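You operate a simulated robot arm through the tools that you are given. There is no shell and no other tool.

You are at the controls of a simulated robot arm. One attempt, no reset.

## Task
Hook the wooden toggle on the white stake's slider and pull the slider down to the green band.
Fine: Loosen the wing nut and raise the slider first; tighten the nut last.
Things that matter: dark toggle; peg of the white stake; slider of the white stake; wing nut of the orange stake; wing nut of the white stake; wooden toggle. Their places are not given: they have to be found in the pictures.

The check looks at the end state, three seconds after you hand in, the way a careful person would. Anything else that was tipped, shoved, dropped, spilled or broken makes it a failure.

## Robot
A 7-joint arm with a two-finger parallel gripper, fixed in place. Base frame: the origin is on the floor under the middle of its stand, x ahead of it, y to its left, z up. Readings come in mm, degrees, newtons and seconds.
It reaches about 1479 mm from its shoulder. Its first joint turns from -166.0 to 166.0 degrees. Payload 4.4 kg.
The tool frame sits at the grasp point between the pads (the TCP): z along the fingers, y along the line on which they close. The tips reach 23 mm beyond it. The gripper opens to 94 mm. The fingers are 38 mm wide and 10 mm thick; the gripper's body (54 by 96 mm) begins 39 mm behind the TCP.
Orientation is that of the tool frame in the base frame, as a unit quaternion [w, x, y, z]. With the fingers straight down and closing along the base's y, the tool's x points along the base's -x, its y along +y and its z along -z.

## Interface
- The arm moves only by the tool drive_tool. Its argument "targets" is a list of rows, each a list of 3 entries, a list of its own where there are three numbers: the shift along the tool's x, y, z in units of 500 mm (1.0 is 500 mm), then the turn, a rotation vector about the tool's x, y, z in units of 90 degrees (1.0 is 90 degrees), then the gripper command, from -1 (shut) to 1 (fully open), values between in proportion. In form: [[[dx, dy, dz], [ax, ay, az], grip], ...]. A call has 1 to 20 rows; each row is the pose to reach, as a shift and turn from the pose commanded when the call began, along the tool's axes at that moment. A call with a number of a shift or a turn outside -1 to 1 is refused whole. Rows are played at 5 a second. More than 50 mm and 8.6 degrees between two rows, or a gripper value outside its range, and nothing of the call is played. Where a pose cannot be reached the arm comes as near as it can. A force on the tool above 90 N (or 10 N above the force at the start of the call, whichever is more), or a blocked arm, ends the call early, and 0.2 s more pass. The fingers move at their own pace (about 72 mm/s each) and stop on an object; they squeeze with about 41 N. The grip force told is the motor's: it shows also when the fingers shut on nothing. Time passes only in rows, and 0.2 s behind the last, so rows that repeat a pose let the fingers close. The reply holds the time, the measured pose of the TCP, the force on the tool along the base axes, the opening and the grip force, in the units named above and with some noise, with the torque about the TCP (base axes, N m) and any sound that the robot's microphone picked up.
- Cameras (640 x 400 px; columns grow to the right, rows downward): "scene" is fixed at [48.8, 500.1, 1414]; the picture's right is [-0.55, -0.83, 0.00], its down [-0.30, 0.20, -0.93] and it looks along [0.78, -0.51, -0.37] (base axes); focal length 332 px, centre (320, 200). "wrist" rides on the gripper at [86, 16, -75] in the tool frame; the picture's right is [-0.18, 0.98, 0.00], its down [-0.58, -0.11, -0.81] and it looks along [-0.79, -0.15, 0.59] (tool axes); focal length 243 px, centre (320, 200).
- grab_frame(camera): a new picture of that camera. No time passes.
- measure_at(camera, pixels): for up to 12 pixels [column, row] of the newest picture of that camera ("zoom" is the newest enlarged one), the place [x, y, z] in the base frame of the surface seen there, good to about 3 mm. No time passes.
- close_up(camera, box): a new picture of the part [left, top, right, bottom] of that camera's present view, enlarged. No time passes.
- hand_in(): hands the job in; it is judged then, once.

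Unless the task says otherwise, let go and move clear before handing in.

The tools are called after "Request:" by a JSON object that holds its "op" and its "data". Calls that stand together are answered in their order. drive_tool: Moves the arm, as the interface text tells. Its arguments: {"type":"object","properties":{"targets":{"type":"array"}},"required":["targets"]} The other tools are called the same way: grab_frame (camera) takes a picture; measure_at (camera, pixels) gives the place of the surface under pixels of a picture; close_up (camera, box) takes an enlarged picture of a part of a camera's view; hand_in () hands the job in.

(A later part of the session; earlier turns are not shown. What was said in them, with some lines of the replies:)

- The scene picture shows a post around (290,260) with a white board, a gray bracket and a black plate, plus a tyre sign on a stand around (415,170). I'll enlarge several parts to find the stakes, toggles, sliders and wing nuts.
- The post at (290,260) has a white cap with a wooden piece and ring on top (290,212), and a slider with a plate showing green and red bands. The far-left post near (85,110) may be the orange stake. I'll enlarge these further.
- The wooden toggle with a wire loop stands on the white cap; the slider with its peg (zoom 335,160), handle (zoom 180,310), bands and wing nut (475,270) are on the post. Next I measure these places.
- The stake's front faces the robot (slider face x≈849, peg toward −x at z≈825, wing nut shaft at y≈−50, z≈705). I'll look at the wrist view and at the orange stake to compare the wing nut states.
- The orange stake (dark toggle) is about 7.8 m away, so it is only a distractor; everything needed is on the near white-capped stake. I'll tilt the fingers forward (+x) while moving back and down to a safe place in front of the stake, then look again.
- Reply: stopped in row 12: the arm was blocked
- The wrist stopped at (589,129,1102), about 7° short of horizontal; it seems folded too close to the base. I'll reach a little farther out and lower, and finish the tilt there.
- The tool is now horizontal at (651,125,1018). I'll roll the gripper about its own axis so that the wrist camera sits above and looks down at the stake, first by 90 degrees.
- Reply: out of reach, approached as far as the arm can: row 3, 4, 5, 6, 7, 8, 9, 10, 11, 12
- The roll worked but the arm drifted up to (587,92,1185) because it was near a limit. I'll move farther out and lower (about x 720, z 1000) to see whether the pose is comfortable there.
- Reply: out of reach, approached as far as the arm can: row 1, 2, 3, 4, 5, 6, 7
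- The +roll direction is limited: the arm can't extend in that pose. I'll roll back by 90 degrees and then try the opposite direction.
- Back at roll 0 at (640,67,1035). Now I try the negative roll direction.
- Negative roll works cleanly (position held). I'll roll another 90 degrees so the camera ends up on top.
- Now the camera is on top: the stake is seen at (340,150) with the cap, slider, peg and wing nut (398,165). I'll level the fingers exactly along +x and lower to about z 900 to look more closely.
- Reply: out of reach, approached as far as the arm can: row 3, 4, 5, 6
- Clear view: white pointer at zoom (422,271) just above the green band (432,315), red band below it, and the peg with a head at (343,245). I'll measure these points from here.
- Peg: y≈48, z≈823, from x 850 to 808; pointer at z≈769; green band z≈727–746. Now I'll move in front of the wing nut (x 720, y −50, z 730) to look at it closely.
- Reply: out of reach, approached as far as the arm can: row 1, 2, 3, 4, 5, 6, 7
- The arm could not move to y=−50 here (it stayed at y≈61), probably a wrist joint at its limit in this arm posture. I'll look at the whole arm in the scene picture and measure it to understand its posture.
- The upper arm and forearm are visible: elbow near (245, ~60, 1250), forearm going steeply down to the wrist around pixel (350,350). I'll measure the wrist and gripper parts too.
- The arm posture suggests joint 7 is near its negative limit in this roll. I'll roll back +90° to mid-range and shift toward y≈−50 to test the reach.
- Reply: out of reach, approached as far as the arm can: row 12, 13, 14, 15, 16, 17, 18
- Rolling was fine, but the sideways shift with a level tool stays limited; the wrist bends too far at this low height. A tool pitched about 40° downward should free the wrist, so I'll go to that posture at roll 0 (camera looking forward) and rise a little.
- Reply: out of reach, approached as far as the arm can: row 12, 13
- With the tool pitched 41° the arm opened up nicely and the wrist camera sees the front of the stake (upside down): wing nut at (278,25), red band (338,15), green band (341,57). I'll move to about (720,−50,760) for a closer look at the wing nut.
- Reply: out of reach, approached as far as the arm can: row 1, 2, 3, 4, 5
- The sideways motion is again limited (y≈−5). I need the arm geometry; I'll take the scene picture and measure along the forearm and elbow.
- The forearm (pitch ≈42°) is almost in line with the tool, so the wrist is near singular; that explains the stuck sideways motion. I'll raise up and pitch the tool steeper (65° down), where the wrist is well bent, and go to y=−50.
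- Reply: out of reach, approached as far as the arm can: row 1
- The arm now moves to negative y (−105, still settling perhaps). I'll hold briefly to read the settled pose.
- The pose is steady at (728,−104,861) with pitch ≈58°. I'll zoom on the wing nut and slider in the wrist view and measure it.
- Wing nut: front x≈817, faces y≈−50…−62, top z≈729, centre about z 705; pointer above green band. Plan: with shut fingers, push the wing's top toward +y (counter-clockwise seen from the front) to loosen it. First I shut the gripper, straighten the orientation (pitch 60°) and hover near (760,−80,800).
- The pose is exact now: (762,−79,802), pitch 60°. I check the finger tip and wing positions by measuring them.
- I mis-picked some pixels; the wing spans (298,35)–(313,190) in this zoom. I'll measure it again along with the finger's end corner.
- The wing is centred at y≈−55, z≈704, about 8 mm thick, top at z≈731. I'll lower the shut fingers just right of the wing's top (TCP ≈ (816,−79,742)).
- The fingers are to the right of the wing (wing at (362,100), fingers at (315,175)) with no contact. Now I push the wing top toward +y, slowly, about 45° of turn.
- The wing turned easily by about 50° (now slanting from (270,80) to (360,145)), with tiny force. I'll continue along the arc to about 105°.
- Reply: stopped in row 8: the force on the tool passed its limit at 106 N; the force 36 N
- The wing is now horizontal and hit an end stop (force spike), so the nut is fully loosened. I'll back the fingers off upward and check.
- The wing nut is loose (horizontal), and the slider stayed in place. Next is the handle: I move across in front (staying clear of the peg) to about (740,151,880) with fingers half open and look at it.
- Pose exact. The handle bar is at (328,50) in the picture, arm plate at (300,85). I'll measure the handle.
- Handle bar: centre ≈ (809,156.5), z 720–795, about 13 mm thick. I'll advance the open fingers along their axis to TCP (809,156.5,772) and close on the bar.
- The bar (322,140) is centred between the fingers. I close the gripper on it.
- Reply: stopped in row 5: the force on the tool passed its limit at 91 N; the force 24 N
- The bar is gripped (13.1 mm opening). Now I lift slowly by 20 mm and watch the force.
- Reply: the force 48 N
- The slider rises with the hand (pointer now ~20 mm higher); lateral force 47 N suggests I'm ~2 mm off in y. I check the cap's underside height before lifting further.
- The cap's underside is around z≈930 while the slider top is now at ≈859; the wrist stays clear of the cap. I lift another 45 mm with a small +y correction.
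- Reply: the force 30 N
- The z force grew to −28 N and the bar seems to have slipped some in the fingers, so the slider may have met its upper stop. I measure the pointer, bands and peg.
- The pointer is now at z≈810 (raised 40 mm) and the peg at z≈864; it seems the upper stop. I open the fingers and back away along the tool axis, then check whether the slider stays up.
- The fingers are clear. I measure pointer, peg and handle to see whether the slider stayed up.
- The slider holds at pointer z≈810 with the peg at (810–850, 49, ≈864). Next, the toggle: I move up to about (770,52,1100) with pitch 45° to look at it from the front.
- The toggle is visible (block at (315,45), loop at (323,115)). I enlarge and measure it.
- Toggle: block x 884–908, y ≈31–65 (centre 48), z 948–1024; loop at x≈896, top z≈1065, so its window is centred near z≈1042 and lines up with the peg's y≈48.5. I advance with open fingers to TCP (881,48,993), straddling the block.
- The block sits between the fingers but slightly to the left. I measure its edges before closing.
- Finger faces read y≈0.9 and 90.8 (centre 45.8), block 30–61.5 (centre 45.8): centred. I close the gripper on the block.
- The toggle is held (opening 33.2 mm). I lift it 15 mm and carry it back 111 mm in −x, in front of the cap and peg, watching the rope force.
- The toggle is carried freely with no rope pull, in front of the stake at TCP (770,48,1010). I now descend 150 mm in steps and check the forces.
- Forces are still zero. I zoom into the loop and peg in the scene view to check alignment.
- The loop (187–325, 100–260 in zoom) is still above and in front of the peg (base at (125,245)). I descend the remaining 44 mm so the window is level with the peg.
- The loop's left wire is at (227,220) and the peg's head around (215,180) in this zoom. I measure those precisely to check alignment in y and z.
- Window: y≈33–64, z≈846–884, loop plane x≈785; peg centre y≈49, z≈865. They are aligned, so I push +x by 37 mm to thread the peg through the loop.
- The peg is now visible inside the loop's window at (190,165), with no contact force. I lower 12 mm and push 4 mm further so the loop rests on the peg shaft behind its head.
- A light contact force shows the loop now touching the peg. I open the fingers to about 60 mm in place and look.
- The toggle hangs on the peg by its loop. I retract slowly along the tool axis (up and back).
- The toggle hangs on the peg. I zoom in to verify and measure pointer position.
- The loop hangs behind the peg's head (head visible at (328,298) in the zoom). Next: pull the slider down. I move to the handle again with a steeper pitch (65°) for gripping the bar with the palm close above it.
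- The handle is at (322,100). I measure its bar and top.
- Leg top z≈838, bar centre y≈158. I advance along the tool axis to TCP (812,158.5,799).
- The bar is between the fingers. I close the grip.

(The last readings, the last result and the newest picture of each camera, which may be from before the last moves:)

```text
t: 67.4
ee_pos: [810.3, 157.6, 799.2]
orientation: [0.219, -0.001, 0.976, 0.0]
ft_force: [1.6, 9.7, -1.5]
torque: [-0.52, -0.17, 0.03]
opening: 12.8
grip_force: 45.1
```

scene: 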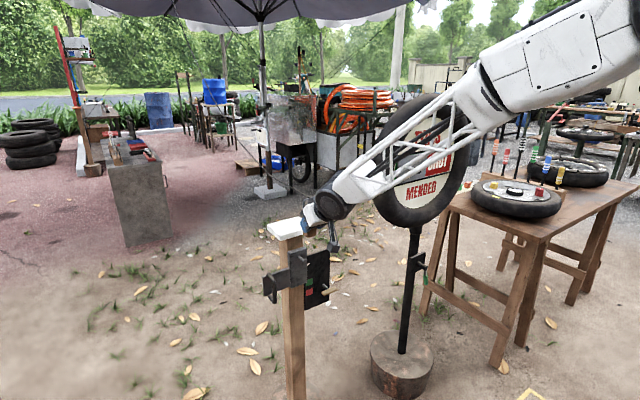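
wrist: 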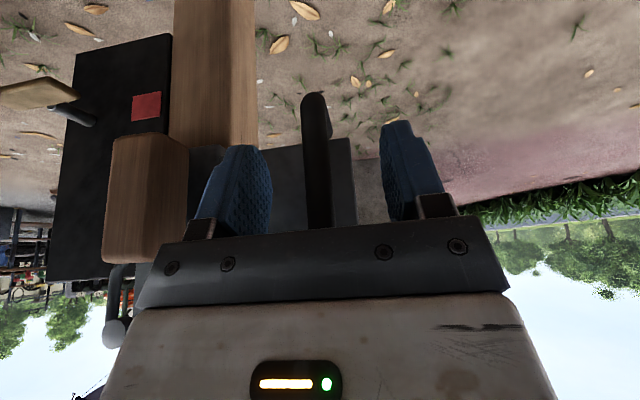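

Gripped with low lateral force. I pull down 30 mm in small steps.

Request:
{"op": "drive_tool", "data": {"targets": [[[0.0043, 0, 0.009], [0, 0, 0], -1], [[0.0085, 0, 0.0181], [0, 0, 0], -1], [[0.0128, 0, 0.0271], [0, 0, 0], -1], [[0.0171, 0, 0.0362], [0, 0, 0], -1], [[0.0213, 0, 0.0452], [0, 0, 0], -1], [[0.0256, 0, 0.0542], [0, 0, 0], -1], [[0.0256, 0, 0.0542], [0, 0, 0], -1]]}}

Request:
{"op": "grab_frame", "data": {"camera": "wrist"}}

Request:
{"op": "close_up", "data": {"camera": "scene", "box": [250, 200, 350, 310]}}

```text
t: 69.0
ee_pos: [809.4, 158.2, 771.7]
orientation: [0.218, -0.001, 0.976, 0.001]
ft_force: [-0.8, 23.4, 3.4]
torque: [-0.91, 1.32, -0.05]
opening: 12.9
grip_force: 45.2
```

```text
taken
```

wrist: 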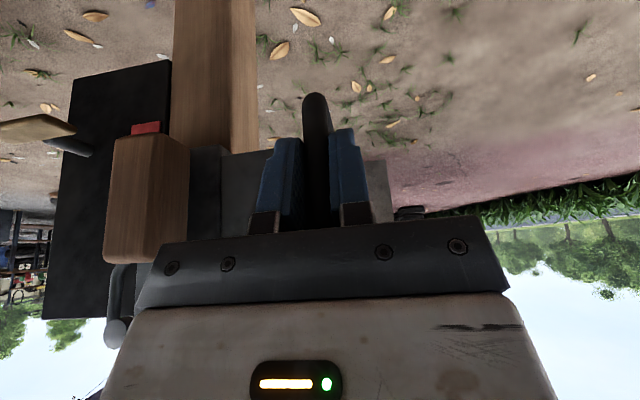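

```text
3.64 times, centred on (300, 255) of scene
```

zoom: 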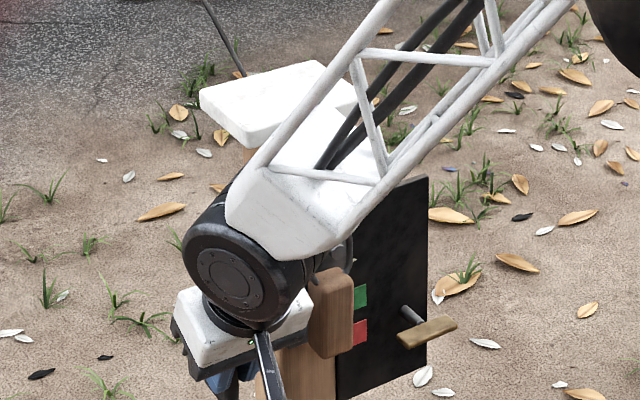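

The slider came down ~28 mm with little force (toggle moves with it). I pull down another 25 mm.

Request:
{"op": "drive_tool", "data": {"targets": [[[0.0043, 0, 0.009], [0, 0, 0], -1], [[0.0085, 0, 0.0181], [0, 0, 0], -1], [[0.0128, 0, 0.0271], [0, 0, 0], -1], [[0.0171, 0, 0.0362], [0, 0, 0], -1], [[0.0213, 0, 0.0452], [0, 0, 0], -1], [[0.0213, 0, 0.0452], [0, 0, 0], -1]]}}

Request:
{"op": "grab_frame", "data": {"camera": "wrist"}}

Request:
{"op": "close_up", "data": {"camera": "scene", "box": [280, 240, 360, 320]}}

```text
t: 70.4
ee_pos: [810.5, 158.2, 745.6]
orientation: [0.219, -0.001, 0.976, 0.001]
ft_force: [-2.5, 57.0, 4.2]
torque: [-0.94, 1.27, 0.15]
opening: 13.0
grip_force: 45.1
```

```text
taken
```

wrist: 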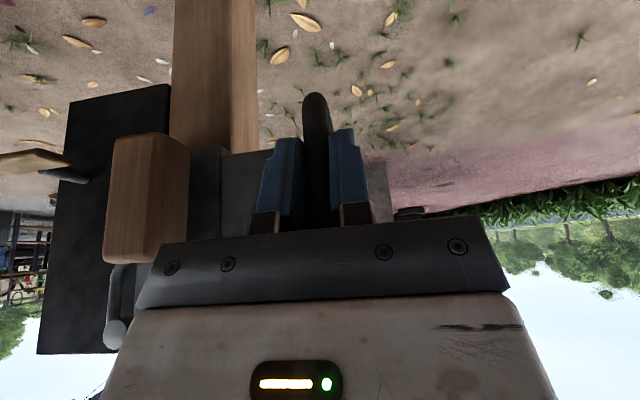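

```text
5.00 times, centred on (320, 280) of scene
```

zoom: 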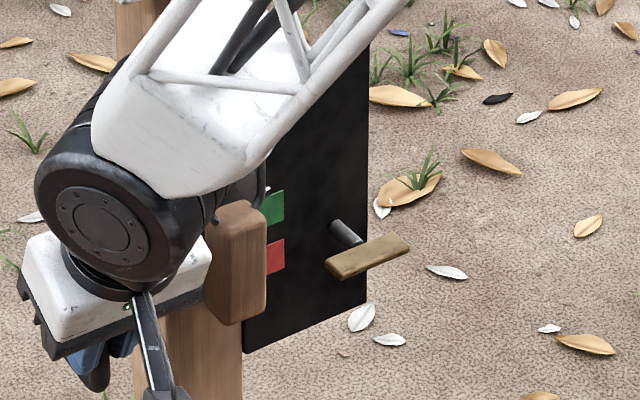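

The white pointer tip is just visible at (266,188), right above the green band (top edge ~193); lateral force has grown, so I add +1 mm in y. I pull down 15 mm more, gently.

Request:
{"op": "drive_tool", "data": {"targets": [[[0.0026, 0.002, 0.0054], [0, 0, 0], -1], [[0.0051, 0.002, 0.0108], [0, 0, 0], -1], [[0.0077, 0.002, 0.0163], [0, 0, 0], -1], [[0.0102, 0.002, 0.0217], [0, 0, 0], -1], [[0.0128, 0.002, 0.0271], [0, 0, 0], -1], [[0.0128, 0.002, 0.0271], [0, 0, 0], -1]]}}

Request:
{"op": "close_up", "data": {"camera": "scene", "box": [300, 260, 350, 310]}}

Request:
{"op": "grab_frame", "data": {"camera": "wrist"}}

```text
t: 71.8
ee_pos: [810.7, 158.1, 728.9]
orientation: [0.217, -0.001, 0.976, 0.0]
ft_force: [-21.8, 11.0, 0.1]
torque: [0.0, -1.23, 0.01]
opening: 12.9
grip_force: 44.7
```

```text
8.00 times, centred on (325, 285) of scene
```

zoom: 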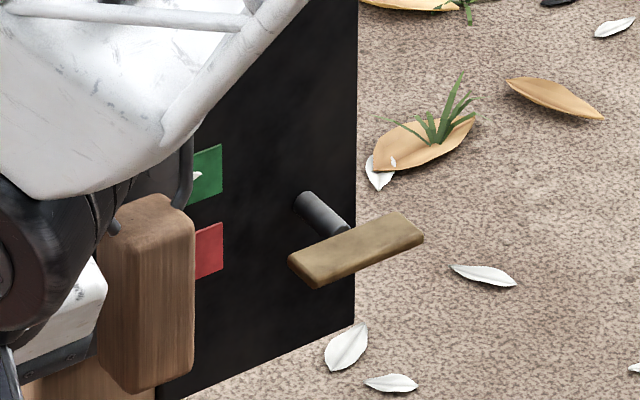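

```text
taken
```

wrist: 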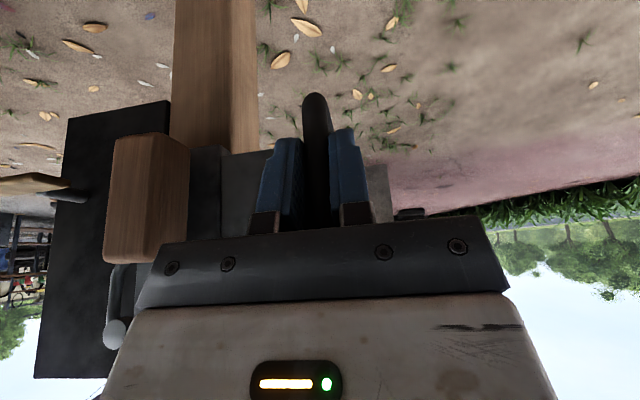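

The pointer appears at (198,174) within the green band (145–203 rows) in the zoom. I measure it along with the band edges.

Request:
{"op": "measure_at", "data": {"camera": "scene", "pixels": [[309, 281], [309.5, 282], [311, 279], [311, 286]]}}

Request:
{"op": "close_up", "data": {"camera": "scene", "box": [303, 270, 323, 290]}}

Request:
{"op": "close_up", "data": {"camera": "wrist", "box": [30, 90, 230, 360]}}

```text
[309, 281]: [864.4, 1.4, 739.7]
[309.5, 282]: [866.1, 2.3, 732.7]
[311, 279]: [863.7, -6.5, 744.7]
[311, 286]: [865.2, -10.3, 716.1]
```

```text
16.00 times, centred on (313, 280) of scene
```

zoom: 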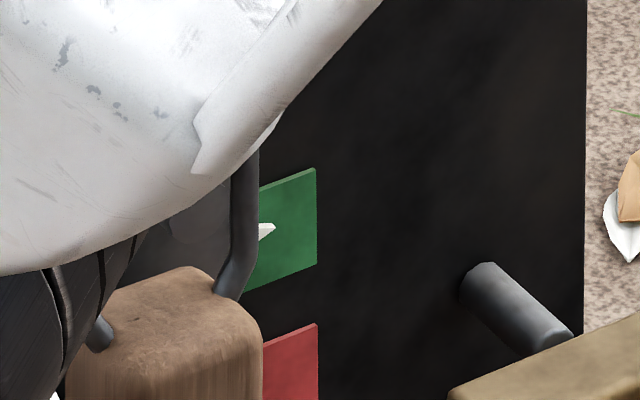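

```text
1.48 times, centred on (130, 225) of wrist
```

zoom: 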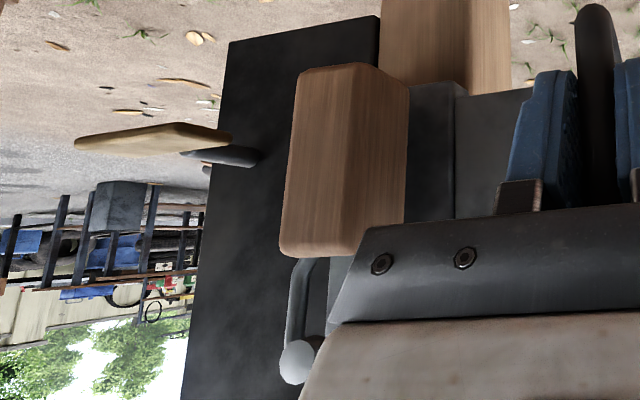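

The pointer sits near the middle of the green band. I open the fingers, hold, and see whether the slider stays before retracting.

Request:
{"op": "drive_tool", "data": {"targets": [[[0, 0, 0], [0, 0, 0], 0.0], [[0, 0, 0], [0, 0, 0], 0.3], [[0, 0, 0], [0, 0, 0], 0.3], [[0, 0, 0], [0, 0, 0], 0.3]]}}

Request:
{"op": "close_up", "data": {"camera": "scene", "box": [303, 270, 323, 290]}}

Request:
{"op": "grab_frame", "data": {"camera": "wrist"}}

```text
t: 72.8
ee_pos: [810.4, 158.5, 729.8]
orientation: [0.218, -0.001, 0.976, 0.0]
ft_force: [0.2, 0.1, -0.3]
torque: [0.01, 0.03, 0.01]
opening: 61.2
grip_force: 0.1
```

```text
16.00 times, centred on (313, 280) of scene
```

zoom: 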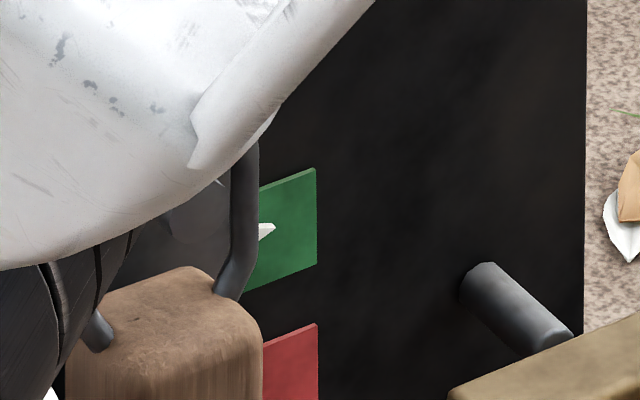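

```text
taken
```

wrist: 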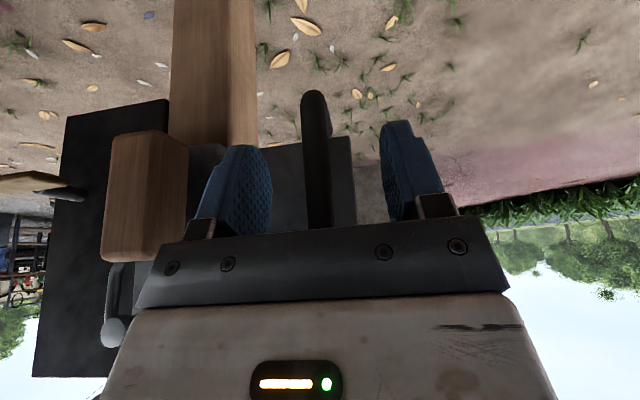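

The slider held its place after release (pointer unchanged in the green). I retract along the tool axis and look at the whole stake.

Request:
{"op": "drive_tool", "data": {"targets": [[[0, 0, -0.03], [0, 0, 0], 0.3], [[0, 0, -0.08], [0, 0, 0], 0.3], [[0, 0, -0.15], [0, 0, 0], 0.3], [[0, 0, -0.22], [0, 0, 0], 0.3], [[0, 0, -0.29], [0, 0, 0], 0.3], [[-0.01, 0, -0.36], [0, 0, 0], 0.3], [[-0.01, 0, -0.36], [0, 0, 0], 0.3]]}}

Request:
{"op": "grab_frame", "data": {"camera": "wrist"}}

Request:
{"op": "close_up", "data": {"camera": "scene", "box": [250, 200, 350, 320]}}

```text
t: 74.4
ee_pos: [735.0, 160.5, 895.0]
orientation: [0.219, -0.001, 0.976, 0.001]
ft_force: [-0.2, 0.3, -0.1]
torque: [0.01, 0.0, -0.01]
opening: 61.0
grip_force: 0.1
```

```text
taken
```

wrist: 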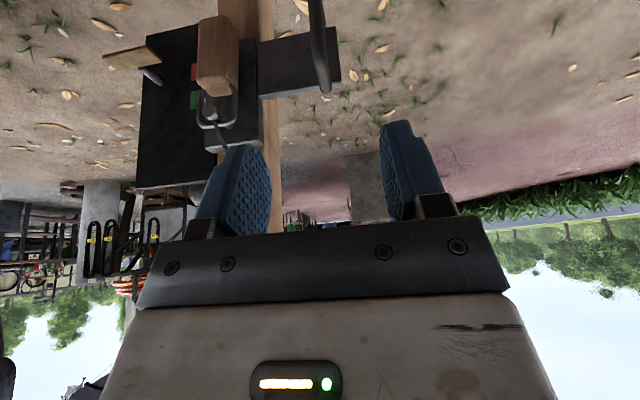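

```text
3.33 times, centred on (300, 260) of scene
```

zoom: 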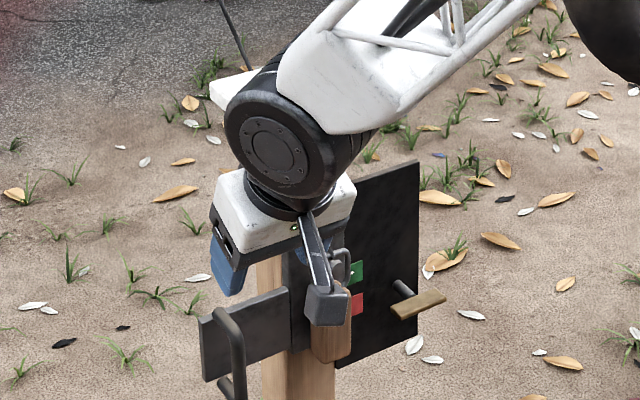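

All is clear. I move back across to the wing nut side with fingers shut, hovering at about (770,−85,800), pitch 60°.

Request:
{"op": "drive_tool", "data": {"targets": [[[0, -0.07, 0], [0, -0.01, 0], 0], [[0, -0.15, 0], [0, -0.02, 0], -0.5], [[0, -0.23, 0], [0, -0.03, 0], -1], [[0, -0.31, 0], [0, -0.04, 0], -1], [[0, -0.39, 0], [0, -0.052, 0], -1], [[0.002, -0.45, 0.03], [0, -0.052, 0], -1], [[0.007, -0.491, 0.08], [0, -0.052, 0], -1], [[0.012, -0.491, 0.14], [0, -0.052, 0], -1], [[0.018, -0.491, 0.2016], [0, -0.052, 0], -1], [[0.018, -0.491, 0.2016], [0, -0.052, 0], -1]]}}

Request:
{"op": "grab_frame", "data": {"camera": "wrist"}}

Request:
{"op": "close_up", "data": {"camera": "scene", "box": [250, 200, 370, 330]}}

```text
t: 76.6
ee_pos: [772.4, -86.4, 800.3]
orientation: [0.258, -0.001, 0.966, 0.0]
ft_force: [0.4, 0.0, 0.2]
torque: [0.01, 0.02, 0.01]
opening: 0.1
grip_force: 40.9
```

```text
taken
```

wrist: 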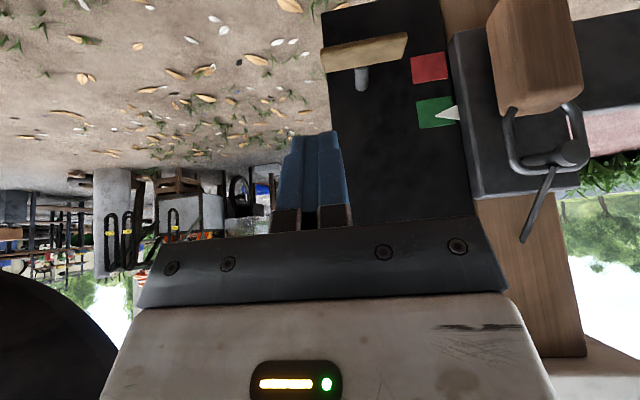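

```text
3.08 times, centred on (310, 265) of scene
```

zoom: 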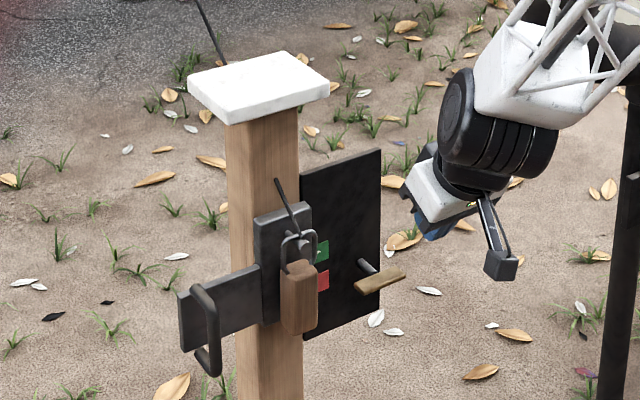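

The pointer (447,114) lies within the green band (416–460, 97–128), and the loop is on the peg. I zoom and measure pointer, band, and the horizontal wing.

Request:
{"op": "close_up", "data": {"camera": "wrist", "box": [310, 0, 510, 170]}}

Request:
{"op": "measure_at", "data": {"camera": "wrist", "pixels": [[440, 114], [455, 114], [430, 102], [430, 126], [427, 55], [427, 80], [325, 60], [340, 55], [365, 52], [390, 46], [403, 42], [362, 78]]}}

```text
2.35 times, centred on (410, 85) of wrist
```

zoom: 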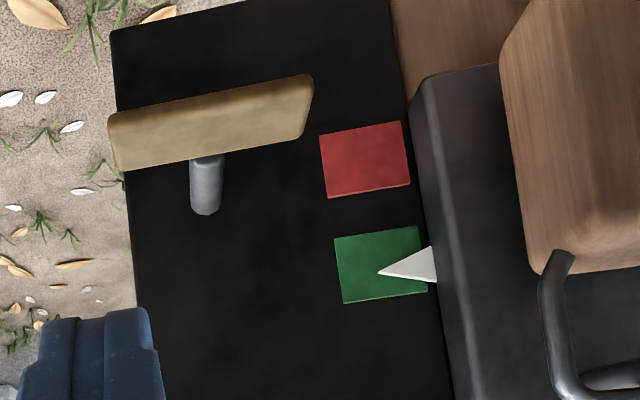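

```text
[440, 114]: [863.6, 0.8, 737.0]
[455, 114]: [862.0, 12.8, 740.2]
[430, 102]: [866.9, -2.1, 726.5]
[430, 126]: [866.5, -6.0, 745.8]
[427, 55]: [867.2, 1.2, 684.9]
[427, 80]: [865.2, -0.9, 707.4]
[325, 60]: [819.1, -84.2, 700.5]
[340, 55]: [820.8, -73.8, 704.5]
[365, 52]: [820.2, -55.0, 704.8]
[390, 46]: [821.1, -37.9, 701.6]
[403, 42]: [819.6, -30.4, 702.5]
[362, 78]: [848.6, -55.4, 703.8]
```

The pointer is centred in the green band (z≈737 vs band 726–746). The wing is horizontal, centre y≈−57 (read), z≈704. To tighten, I position the shut fingers above its right (−y) end: TCP (816,−82,738).

Request:
{"op": "drive_tool", "data": {"targets": [[[-0.003, 0.002, 0.04], [0, 0, 0], -1], [[-0.007, 0.005, 0.08], [0, 0, 0], -1], [[-0.01, 0.008, 0.12], [0, 0, 0], -1], [[-0.0132, 0.0094, 0.1516], [0, 0, 0], -1], [[-0.0132, 0.0094, 0.1516], [0, 0, 0], -1]]}}

Request:
{"op": "grab_frame", "data": {"camera": "wrist"}}

```text
t: 77.8
ee_pos: [818.2, -81.7, 735.9]
orientation: [0.259, -0.002, 0.966, 0.001]
ft_force: [-0.3, 0.7, -0.3]
torque: [-0.01, 0.02, -0.02]
opening: 0.0
grip_force: 41.4
```

```text
taken
```

wrist: 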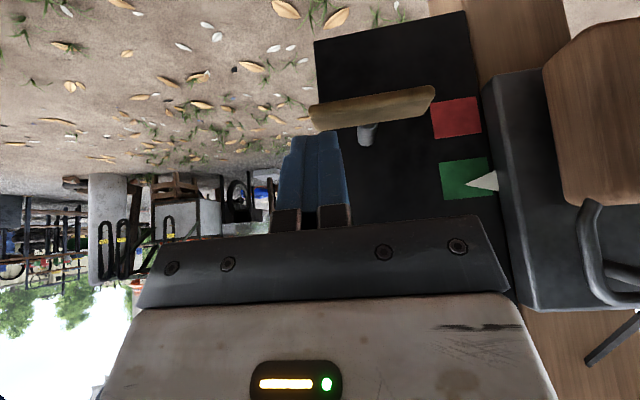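

The finger tips are right above the wing's right end (finger (318,140), wing end (313,118)). I push that end down along its arc to about 60°.

Request:
{"op": "drive_tool", "data": {"targets": [[[0.0065, 0, 0.0113], [0, 0, 0], -1], [[0.0088, -0.0004, 0.0152], [0, 0, 0], -1], [[0.0111, -0.0008, 0.0192], [0, 0, 0], -1], [[0.0133, 0, 0.023], [0, 0, 0], -1], [[0.0155, 0.0008, 0.0268], [0, 0, 0], -1], [[0.0176, 0.0027, 0.0304], [0, 0, 0], -1], [[0.0196, 0.0046, 0.034], [0, 0, 0], -1], [[0.0214, 0.0075, 0.037], [0, 0, 0], -1], [[0.0231, 0.0104, 0.04], [0, 0, 0], -1], [[0.0231, 0.0104, 0.04], [0, 0, 0], -1]]}}

Request:
{"op": "grab_frame", "data": {"camera": "wrist"}}

```text
t: 80.0
ee_pos: [816.7, -78.8, 714.8]
orientation: [0.26, 0.0, 0.966, 0.001]
ft_force: [-0.4, -1.2, 0.3]
torque: [-0.02, 0.0, 0.01]
opening: 0.2
grip_force: 41.2
```

```text
taken
```

wrist: 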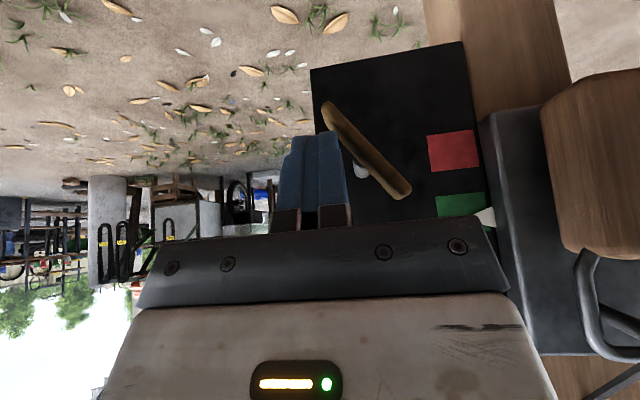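

The wing has turned about 50° back (from (325,105) to (407,195)). I continue pushing its lower end toward +y until it's vertical.

Request:
{"op": "drive_tool", "data": {"targets": [[[0.0013, 0.0038, 0.0022], [0, 0, 0], -1], [[0.0026, 0.0076, 0.0045], [0, 0, 0], -1], [[0.0034, 0.0118, 0.0059], [0, 0, 0], -1], [[0.0042, 0.016, 0.0073], [0, 0, 0], -1], [[0.0042, 0.019, 0.0073], [0, 0, 0], -1], [[0.0042, 0.022, 0.0073], [0, 0, 0], -1], [[0.0042, 0.022, 0.0073], [0, 0, 0], -1]]}}

Request:
{"op": "grab_frame", "data": {"camera": "wrist"}}

```text
t: 81.7
ee_pos: [816.7, -70.4, 710.6]
orientation: [0.26, 0.001, 0.966, 0.0]
ft_force: [-6.6, -22.0, 0.0]
torque: [-0.26, 0.13, -0.06]
opening: 0.0
grip_force: 40.7
stopped in row 7: the force on the tool passed its limit at 93 N (the readings are from after the stop); the commanded pose is now the measured one
```

```text
taken
```

wrist: 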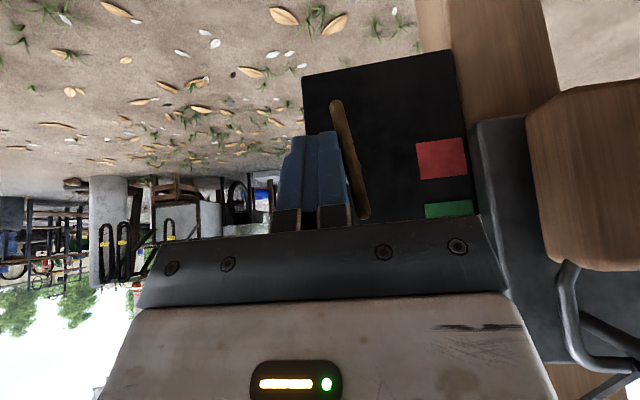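

The wing is close to vertical but still leans about 10°; the fingertips probably met the shaft (93 N). I'll back off, then grip the wing's upper half from above between open fingers and twist it closed.

Request:
{"op": "drive_tool", "data": {"targets": [[[0, -0.008, 0], [0, 0, 0], -1], [[0, -0.016, 0], [0, 0, 0], -1], [[-0.02, -0.016, -0.0346], [0, 0, 0], -1], [[-0.0327, -0.016, -0.0966], [0, 0, 0], -1], [[-0.028, 0.01, -0.1686], [0, 0, 0], -0.5], [[-0.028, 0.03, -0.1686], [0, 0, 0], 0.1], [[-0.028, 0.03, -0.1686], [0, 0, 0], 0.1], [[-0.028, 0.03, -0.1686], [0, 0, 0], 0.1]]}}

Request:
{"op": "grab_frame", "data": {"camera": "wrist"}}

```text
t: 83.5
ee_pos: [787.5, -53.2, 790.3]
orientation: [0.258, 0.001, 0.966, -0.001]
ft_force: [-0.2, -0.2, -0.2]
torque: [-0.02, -0.01, 0.01]
opening: 51.7
grip_force: 0.1
```

```text
taken
```

wrist: 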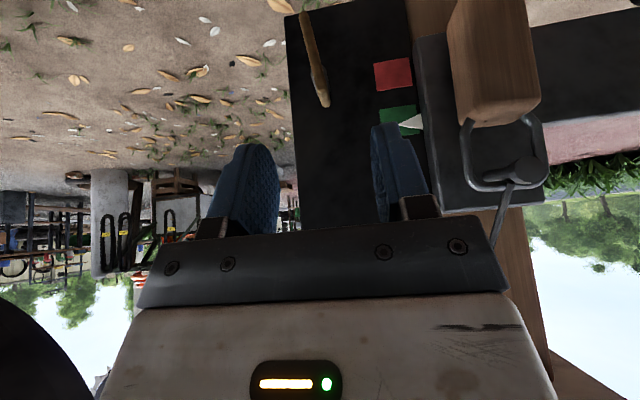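

Request:
{"op": "close_up", "data": {"camera": "wrist", "box": [260, 0, 440, 140]}}

Request:
{"op": "measure_at", "data": {"camera": "wrist", "pixels": [[304, 15], [308, 30], [313, 50], [318, 75], [323, 100], [313, 90], [265, 180], [378, 180], [272, 165], [380, 165]]}}

```text
2.86 times, centred on (350, 70) of wrist
```

zoom: 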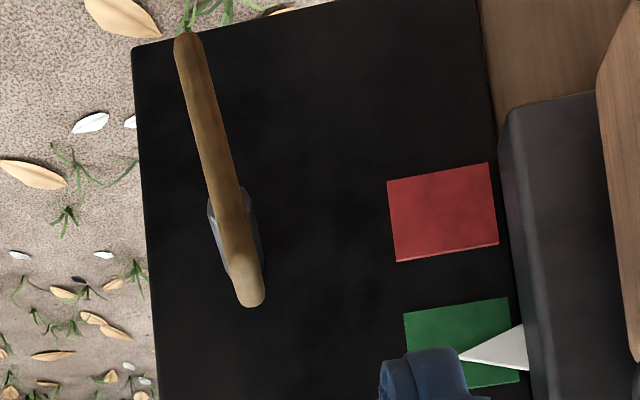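

```text
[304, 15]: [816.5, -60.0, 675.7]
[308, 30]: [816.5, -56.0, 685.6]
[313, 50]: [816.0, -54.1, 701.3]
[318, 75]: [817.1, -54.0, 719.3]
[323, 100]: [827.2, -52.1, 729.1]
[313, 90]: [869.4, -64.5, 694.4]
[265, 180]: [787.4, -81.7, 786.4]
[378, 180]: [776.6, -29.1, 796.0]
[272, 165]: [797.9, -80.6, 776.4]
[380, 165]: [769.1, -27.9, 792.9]
```

The wing leans ~8.5° (from (−60, z676) to (−52, z729)); originally it was vertical. I descend with open fingers straddling its upper half: TCP (812,−55,731).

Request:
{"op": "drive_tool", "data": {"targets": [[[0.005, -0.001, 0.035], [0, 0, 0], 0.1], [[0.01, -0.002, 0.07], [0, 0, 0], 0.1], [[0.014, -0.003, 0.1], [0, 0, 0], 0.1], [[0.0168, -0.0036, 0.1272], [0, 0, 0], 0.1], [[0.0168, -0.0036, 0.1272], [0, 0, 0], 0.1]]}}

Request:
{"op": "grab_frame", "data": {"camera": "wrist"}}

```text
t: 84.7
ee_pos: [812.4, -57.2, 733.0]
orientation: [0.259, 0.001, 0.966, 0.0]
ft_force: [0.1, 0.2, -0.1]
torque: [0.03, 0.0, 0.02]
opening: 51.6
grip_force: 0.1
```

```text
taken
```

wrist: 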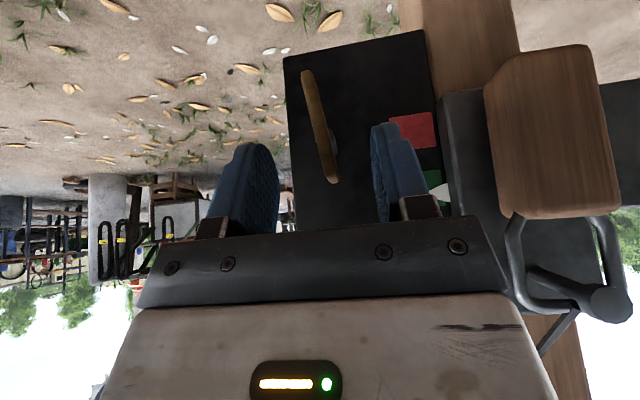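

The wing's top (333,180) is between the fingers. I close on it.

Request:
{"op": "drive_tool", "data": {"targets": [[[0, 0.002, 0], [0, 0, 0], -0.3], [[0, 0.002, 0], [0, 0, 0], -0.6], [[0, 0.002, 0], [0, 0, 0], -0.8], [[0, 0.002, 0], [0, 0, 0], -1], [[0, 0.002, 0], [0, 0, 0], -1]]}}

Request:
{"op": "grab_frame", "data": {"camera": "wrist"}}

```text
t: 85.9
ee_pos: [812.7, -55.3, 732.2]
orientation: [0.259, 0.001, 0.966, -0.001]
ft_force: [1.0, 9.7, 0.8]
torque: [0.28, 0.17, 0.52]
opening: 7.2
grip_force: 45.4
```

```text
taken
```

wrist: 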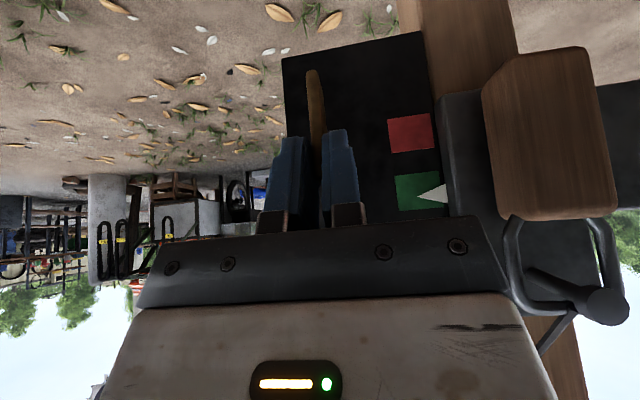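

The opening of 7.2 mm shows the wing is now flush and vertical in the fingers. I twist a further 5° in the tightening direction around the nut's axis, watching the force.

Request:
{"op": "drive_tool", "data": {"targets": [[[0, -0.0012, 0], [-0.012, 0, 0.0069], -1], [[0, -0.0024, 0], [-0.024, 0, 0.0139], -1], [[0, -0.0037, 0], [-0.0361, 0, 0.0208], -1], [[0, -0.0049, 0], [-0.0481, 0, 0.0278], -1], [[0, -0.0049, 0], [-0.0481, 0, 0.0278], -1]]}}

Request:
{"op": "grab_frame", "data": {"camera": "wrist"}}

```text
t: 87.1
ee_pos: [812.4, -56.7, 731.2]
orientation: [0.258, 0.012, 0.965, 0.042]
ft_force: [-4.7, 36.0, 10.6]
torque: [-0.48, -0.48, 0.7]
opening: 8.1
grip_force: 45.0
```

```text
taken
```

wrist: 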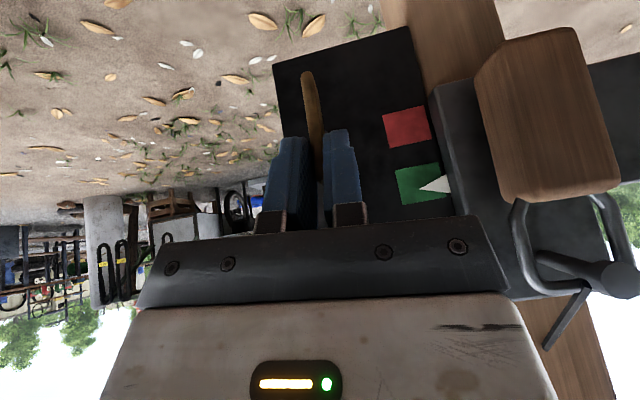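

The wing resists now (force 36 N, opening forced wider), so it's at its tight stop. I open the fingers and retract straight back along the tool axis.

Request:
{"op": "drive_tool", "data": {"targets": [[[0, 0, 0], [0, 0, 0], -0.5], [[0, 0, 0], [0, 0, 0], 0.1], [[0, 0, 0], [0, 0, 0], 0.1], [[0, 0, 0], [0, 0, 0], 0.1], [[0, 0, -0.05], [0, 0, 0], 0.1], [[0, 0, -0.11], [0, 0, 0], 0.1], [[0, 0, -0.17], [0, 0, 0], 0.1], [[0, 0, -0.17], [0.0481, 0, -0.0278], 0.1], [[0, 0, -0.17], [0.0481, 0, -0.0278], 0.1]]}}

Request:
{"op": "grab_frame", "data": {"camera": "wrist"}}

Request:
{"op": "close_up", "data": {"camera": "wrist", "box": [260, 0, 480, 140]}}

```text
t: 89.1
ee_pos: [768.6, -63.9, 804.9]
orientation: [0.259, 0.0, 0.966, 0.0]
ft_force: [0.1, -0.4, 1.2]
torque: [0.02, -0.03, 0.0]
opening: 51.8
grip_force: 0.1
```

```text
taken
```

wrist: 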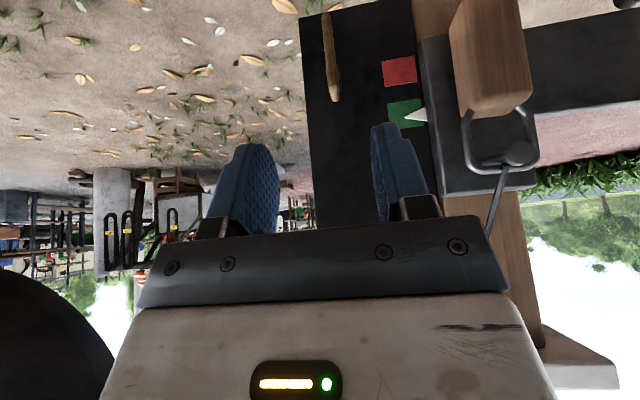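

```text
2.86 times, centred on (370, 70) of wrist
```

zoom: 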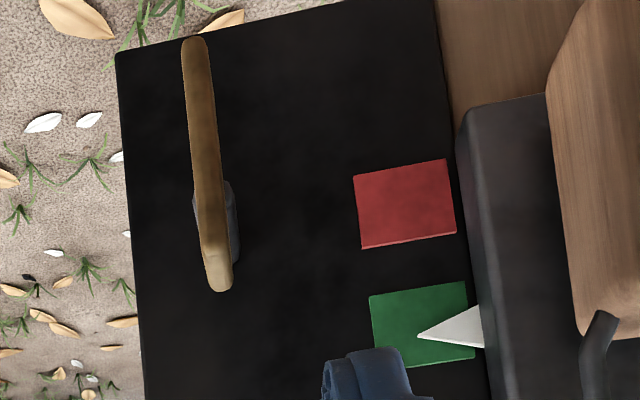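

The wing looks vertical again and the pointer is in the green. I measure the wing's line and pointer.

Request:
{"op": "measure_at", "data": {"camera": "zoom", "pixels": [[195, 60], [200, 100], [206, 150], [212, 200], [217, 240], [221, 275], [430, 333], [475, 325], [420, 300], [420, 360]]}}

Request:
{"op": "close_up", "data": {"camera": "scene", "box": [270, 230, 360, 320]}}

```text
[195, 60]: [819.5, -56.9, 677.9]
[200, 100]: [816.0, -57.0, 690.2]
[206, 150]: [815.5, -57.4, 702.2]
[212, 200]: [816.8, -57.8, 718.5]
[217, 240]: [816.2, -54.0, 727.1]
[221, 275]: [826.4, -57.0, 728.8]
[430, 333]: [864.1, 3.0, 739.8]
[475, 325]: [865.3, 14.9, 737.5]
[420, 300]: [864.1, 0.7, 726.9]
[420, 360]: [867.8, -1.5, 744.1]
```

```text
4.44 times, centred on (315, 275) of scene
```

zoom: 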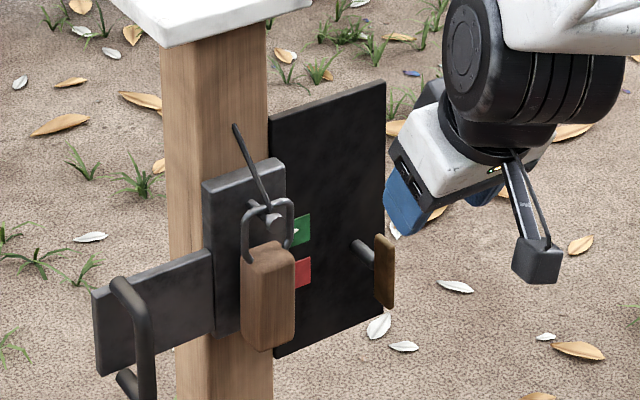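

Wing vertical again (y≈−57 along its length), pointer z≈738 in the green band (726–746). I check the rope and toggle in the scene view.

Request:
{"op": "close_up", "data": {"camera": "scene", "box": [140, 0, 360, 300]}}

Request:
{"op": "close_up", "data": {"camera": "scene", "box": [290, 250, 330, 290]}}

```text
1.33 times, centred on (250, 150) of scene
```

zoom: 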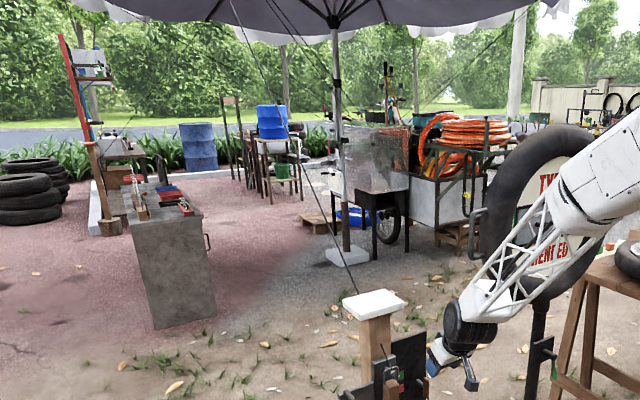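

```text
10.00 times, centred on (310, 270) of scene
```

zoom: 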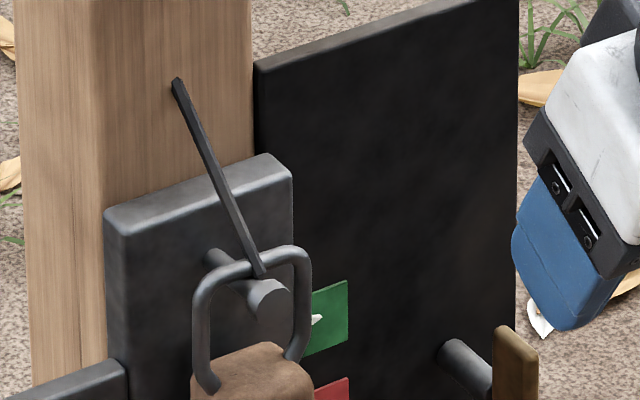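

The loop sits on the peg behind its head, and the rope now runs almost straight to the umbrella. I retreat the arm clear and let a couple of seconds pass, then do a last check.

Request:
{"op": "drive_tool", "data": {"targets": [[[0, 0, -0.06], [0, 0, 0], 0.1], [[0, 0, -0.12], [0, 0, 0], 0.1], [[0, 0, -0.18], [0, 0, 0], 0.1], [[0, 0, -0.24], [0, 0, 0], 0.1], [[0, 0, -0.3], [0, 0, 0], 0.1], [[0, 0, -0.3], [0, 0, 0], 0.1], [[0, 0, -0.3], [0, 0, 0], 0.1], [[0, 0, -0.3], [0, 0, 0], 0.1], [[0, 0, -0.3], [0, 0, 0], 0.1], [[0, 0, -0.3], [0, 0, 0], 0.1], [[0, 0, -0.3], [0, 0, 0], 0.1], [[0, 0, -0.3], [0, 0, 0], 0.1], [[0, 0, -0.3], [0, 0, 0], 0.1], [[0, 0, -0.3], [0, 0, 0], 0.1], [[0, 0, -0.3], [0, 0, 0], 0.1]]}}

Request:
{"op": "grab_frame", "data": {"camera": "scene"}}

Request:
{"op": "grab_frame", "data": {"camera": "wrist"}}

Request:
{"op": "close_up", "data": {"camera": "scene", "box": [270, 230, 360, 320]}}

```text
t: 92.3
ee_pos: [693.6, -64.1, 933.6]
orientation: [0.259, 0.001, 0.966, 0.0]
ft_force: [0.2, -1.1, -0.3]
torque: [-0.01, -0.02, 0.02]
opening: 52.0
grip_force: 0.1
```

```text
taken
```

scene: 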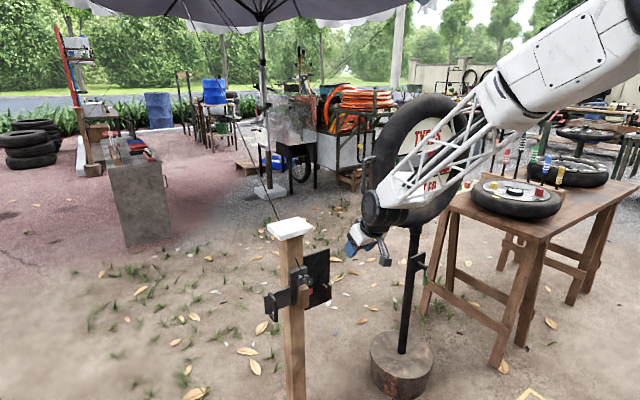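

```text
taken
```

wrist: 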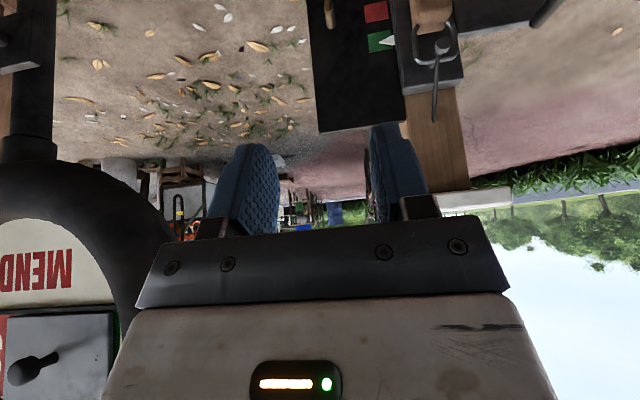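

```text
4.44 times, centred on (315, 275) of scene
```

zoom: 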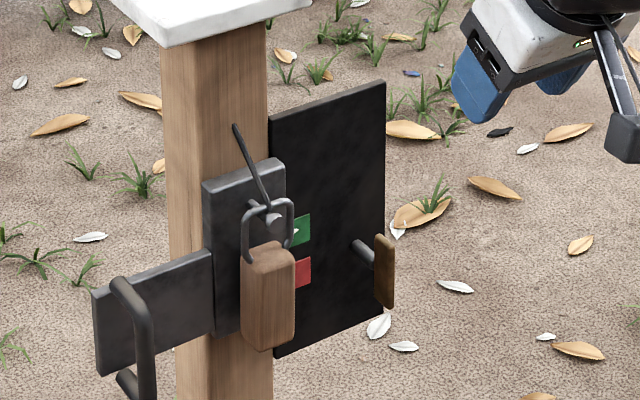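

Everything is steady: pointer in the green band, loop on the peg behind its head, wing nut vertical (tight), arm clear, and nothing else moved. I hand in.

Request:
{"op": "hand_in", "data": {}}

```text
The job is handed in.
```

The wooden toggle is hooked on the white stake's peg, the slider's pointer is in the green band, and the wing nut is tight again. I've handed the job in but haven't seen the verdict.

- **Wing nut:** I loosened it by turning the wing a quarter turn to its stop. At the end I turned it back to vertical and twisted until it resisted.
- **Slider:** I raised it about 40 mm, to what seemed its upper stop, before hooking. I then pulled it down so the pointer reads about 738 mm; the green band spans roughly 726–746 mm. It held there after I let go, before the nut was tightened.
- **Toggle:** Its loop sits on the peg shaft behind the head. The block hangs by the loop rather than being pulled up hard against the peg, so the rope is nearly straight but may not be fully tight.

In the last pictures the arm was clear and nothing else near the stake appeared to have moved. I didn't touch the orange stake, which is several metres out of reach.
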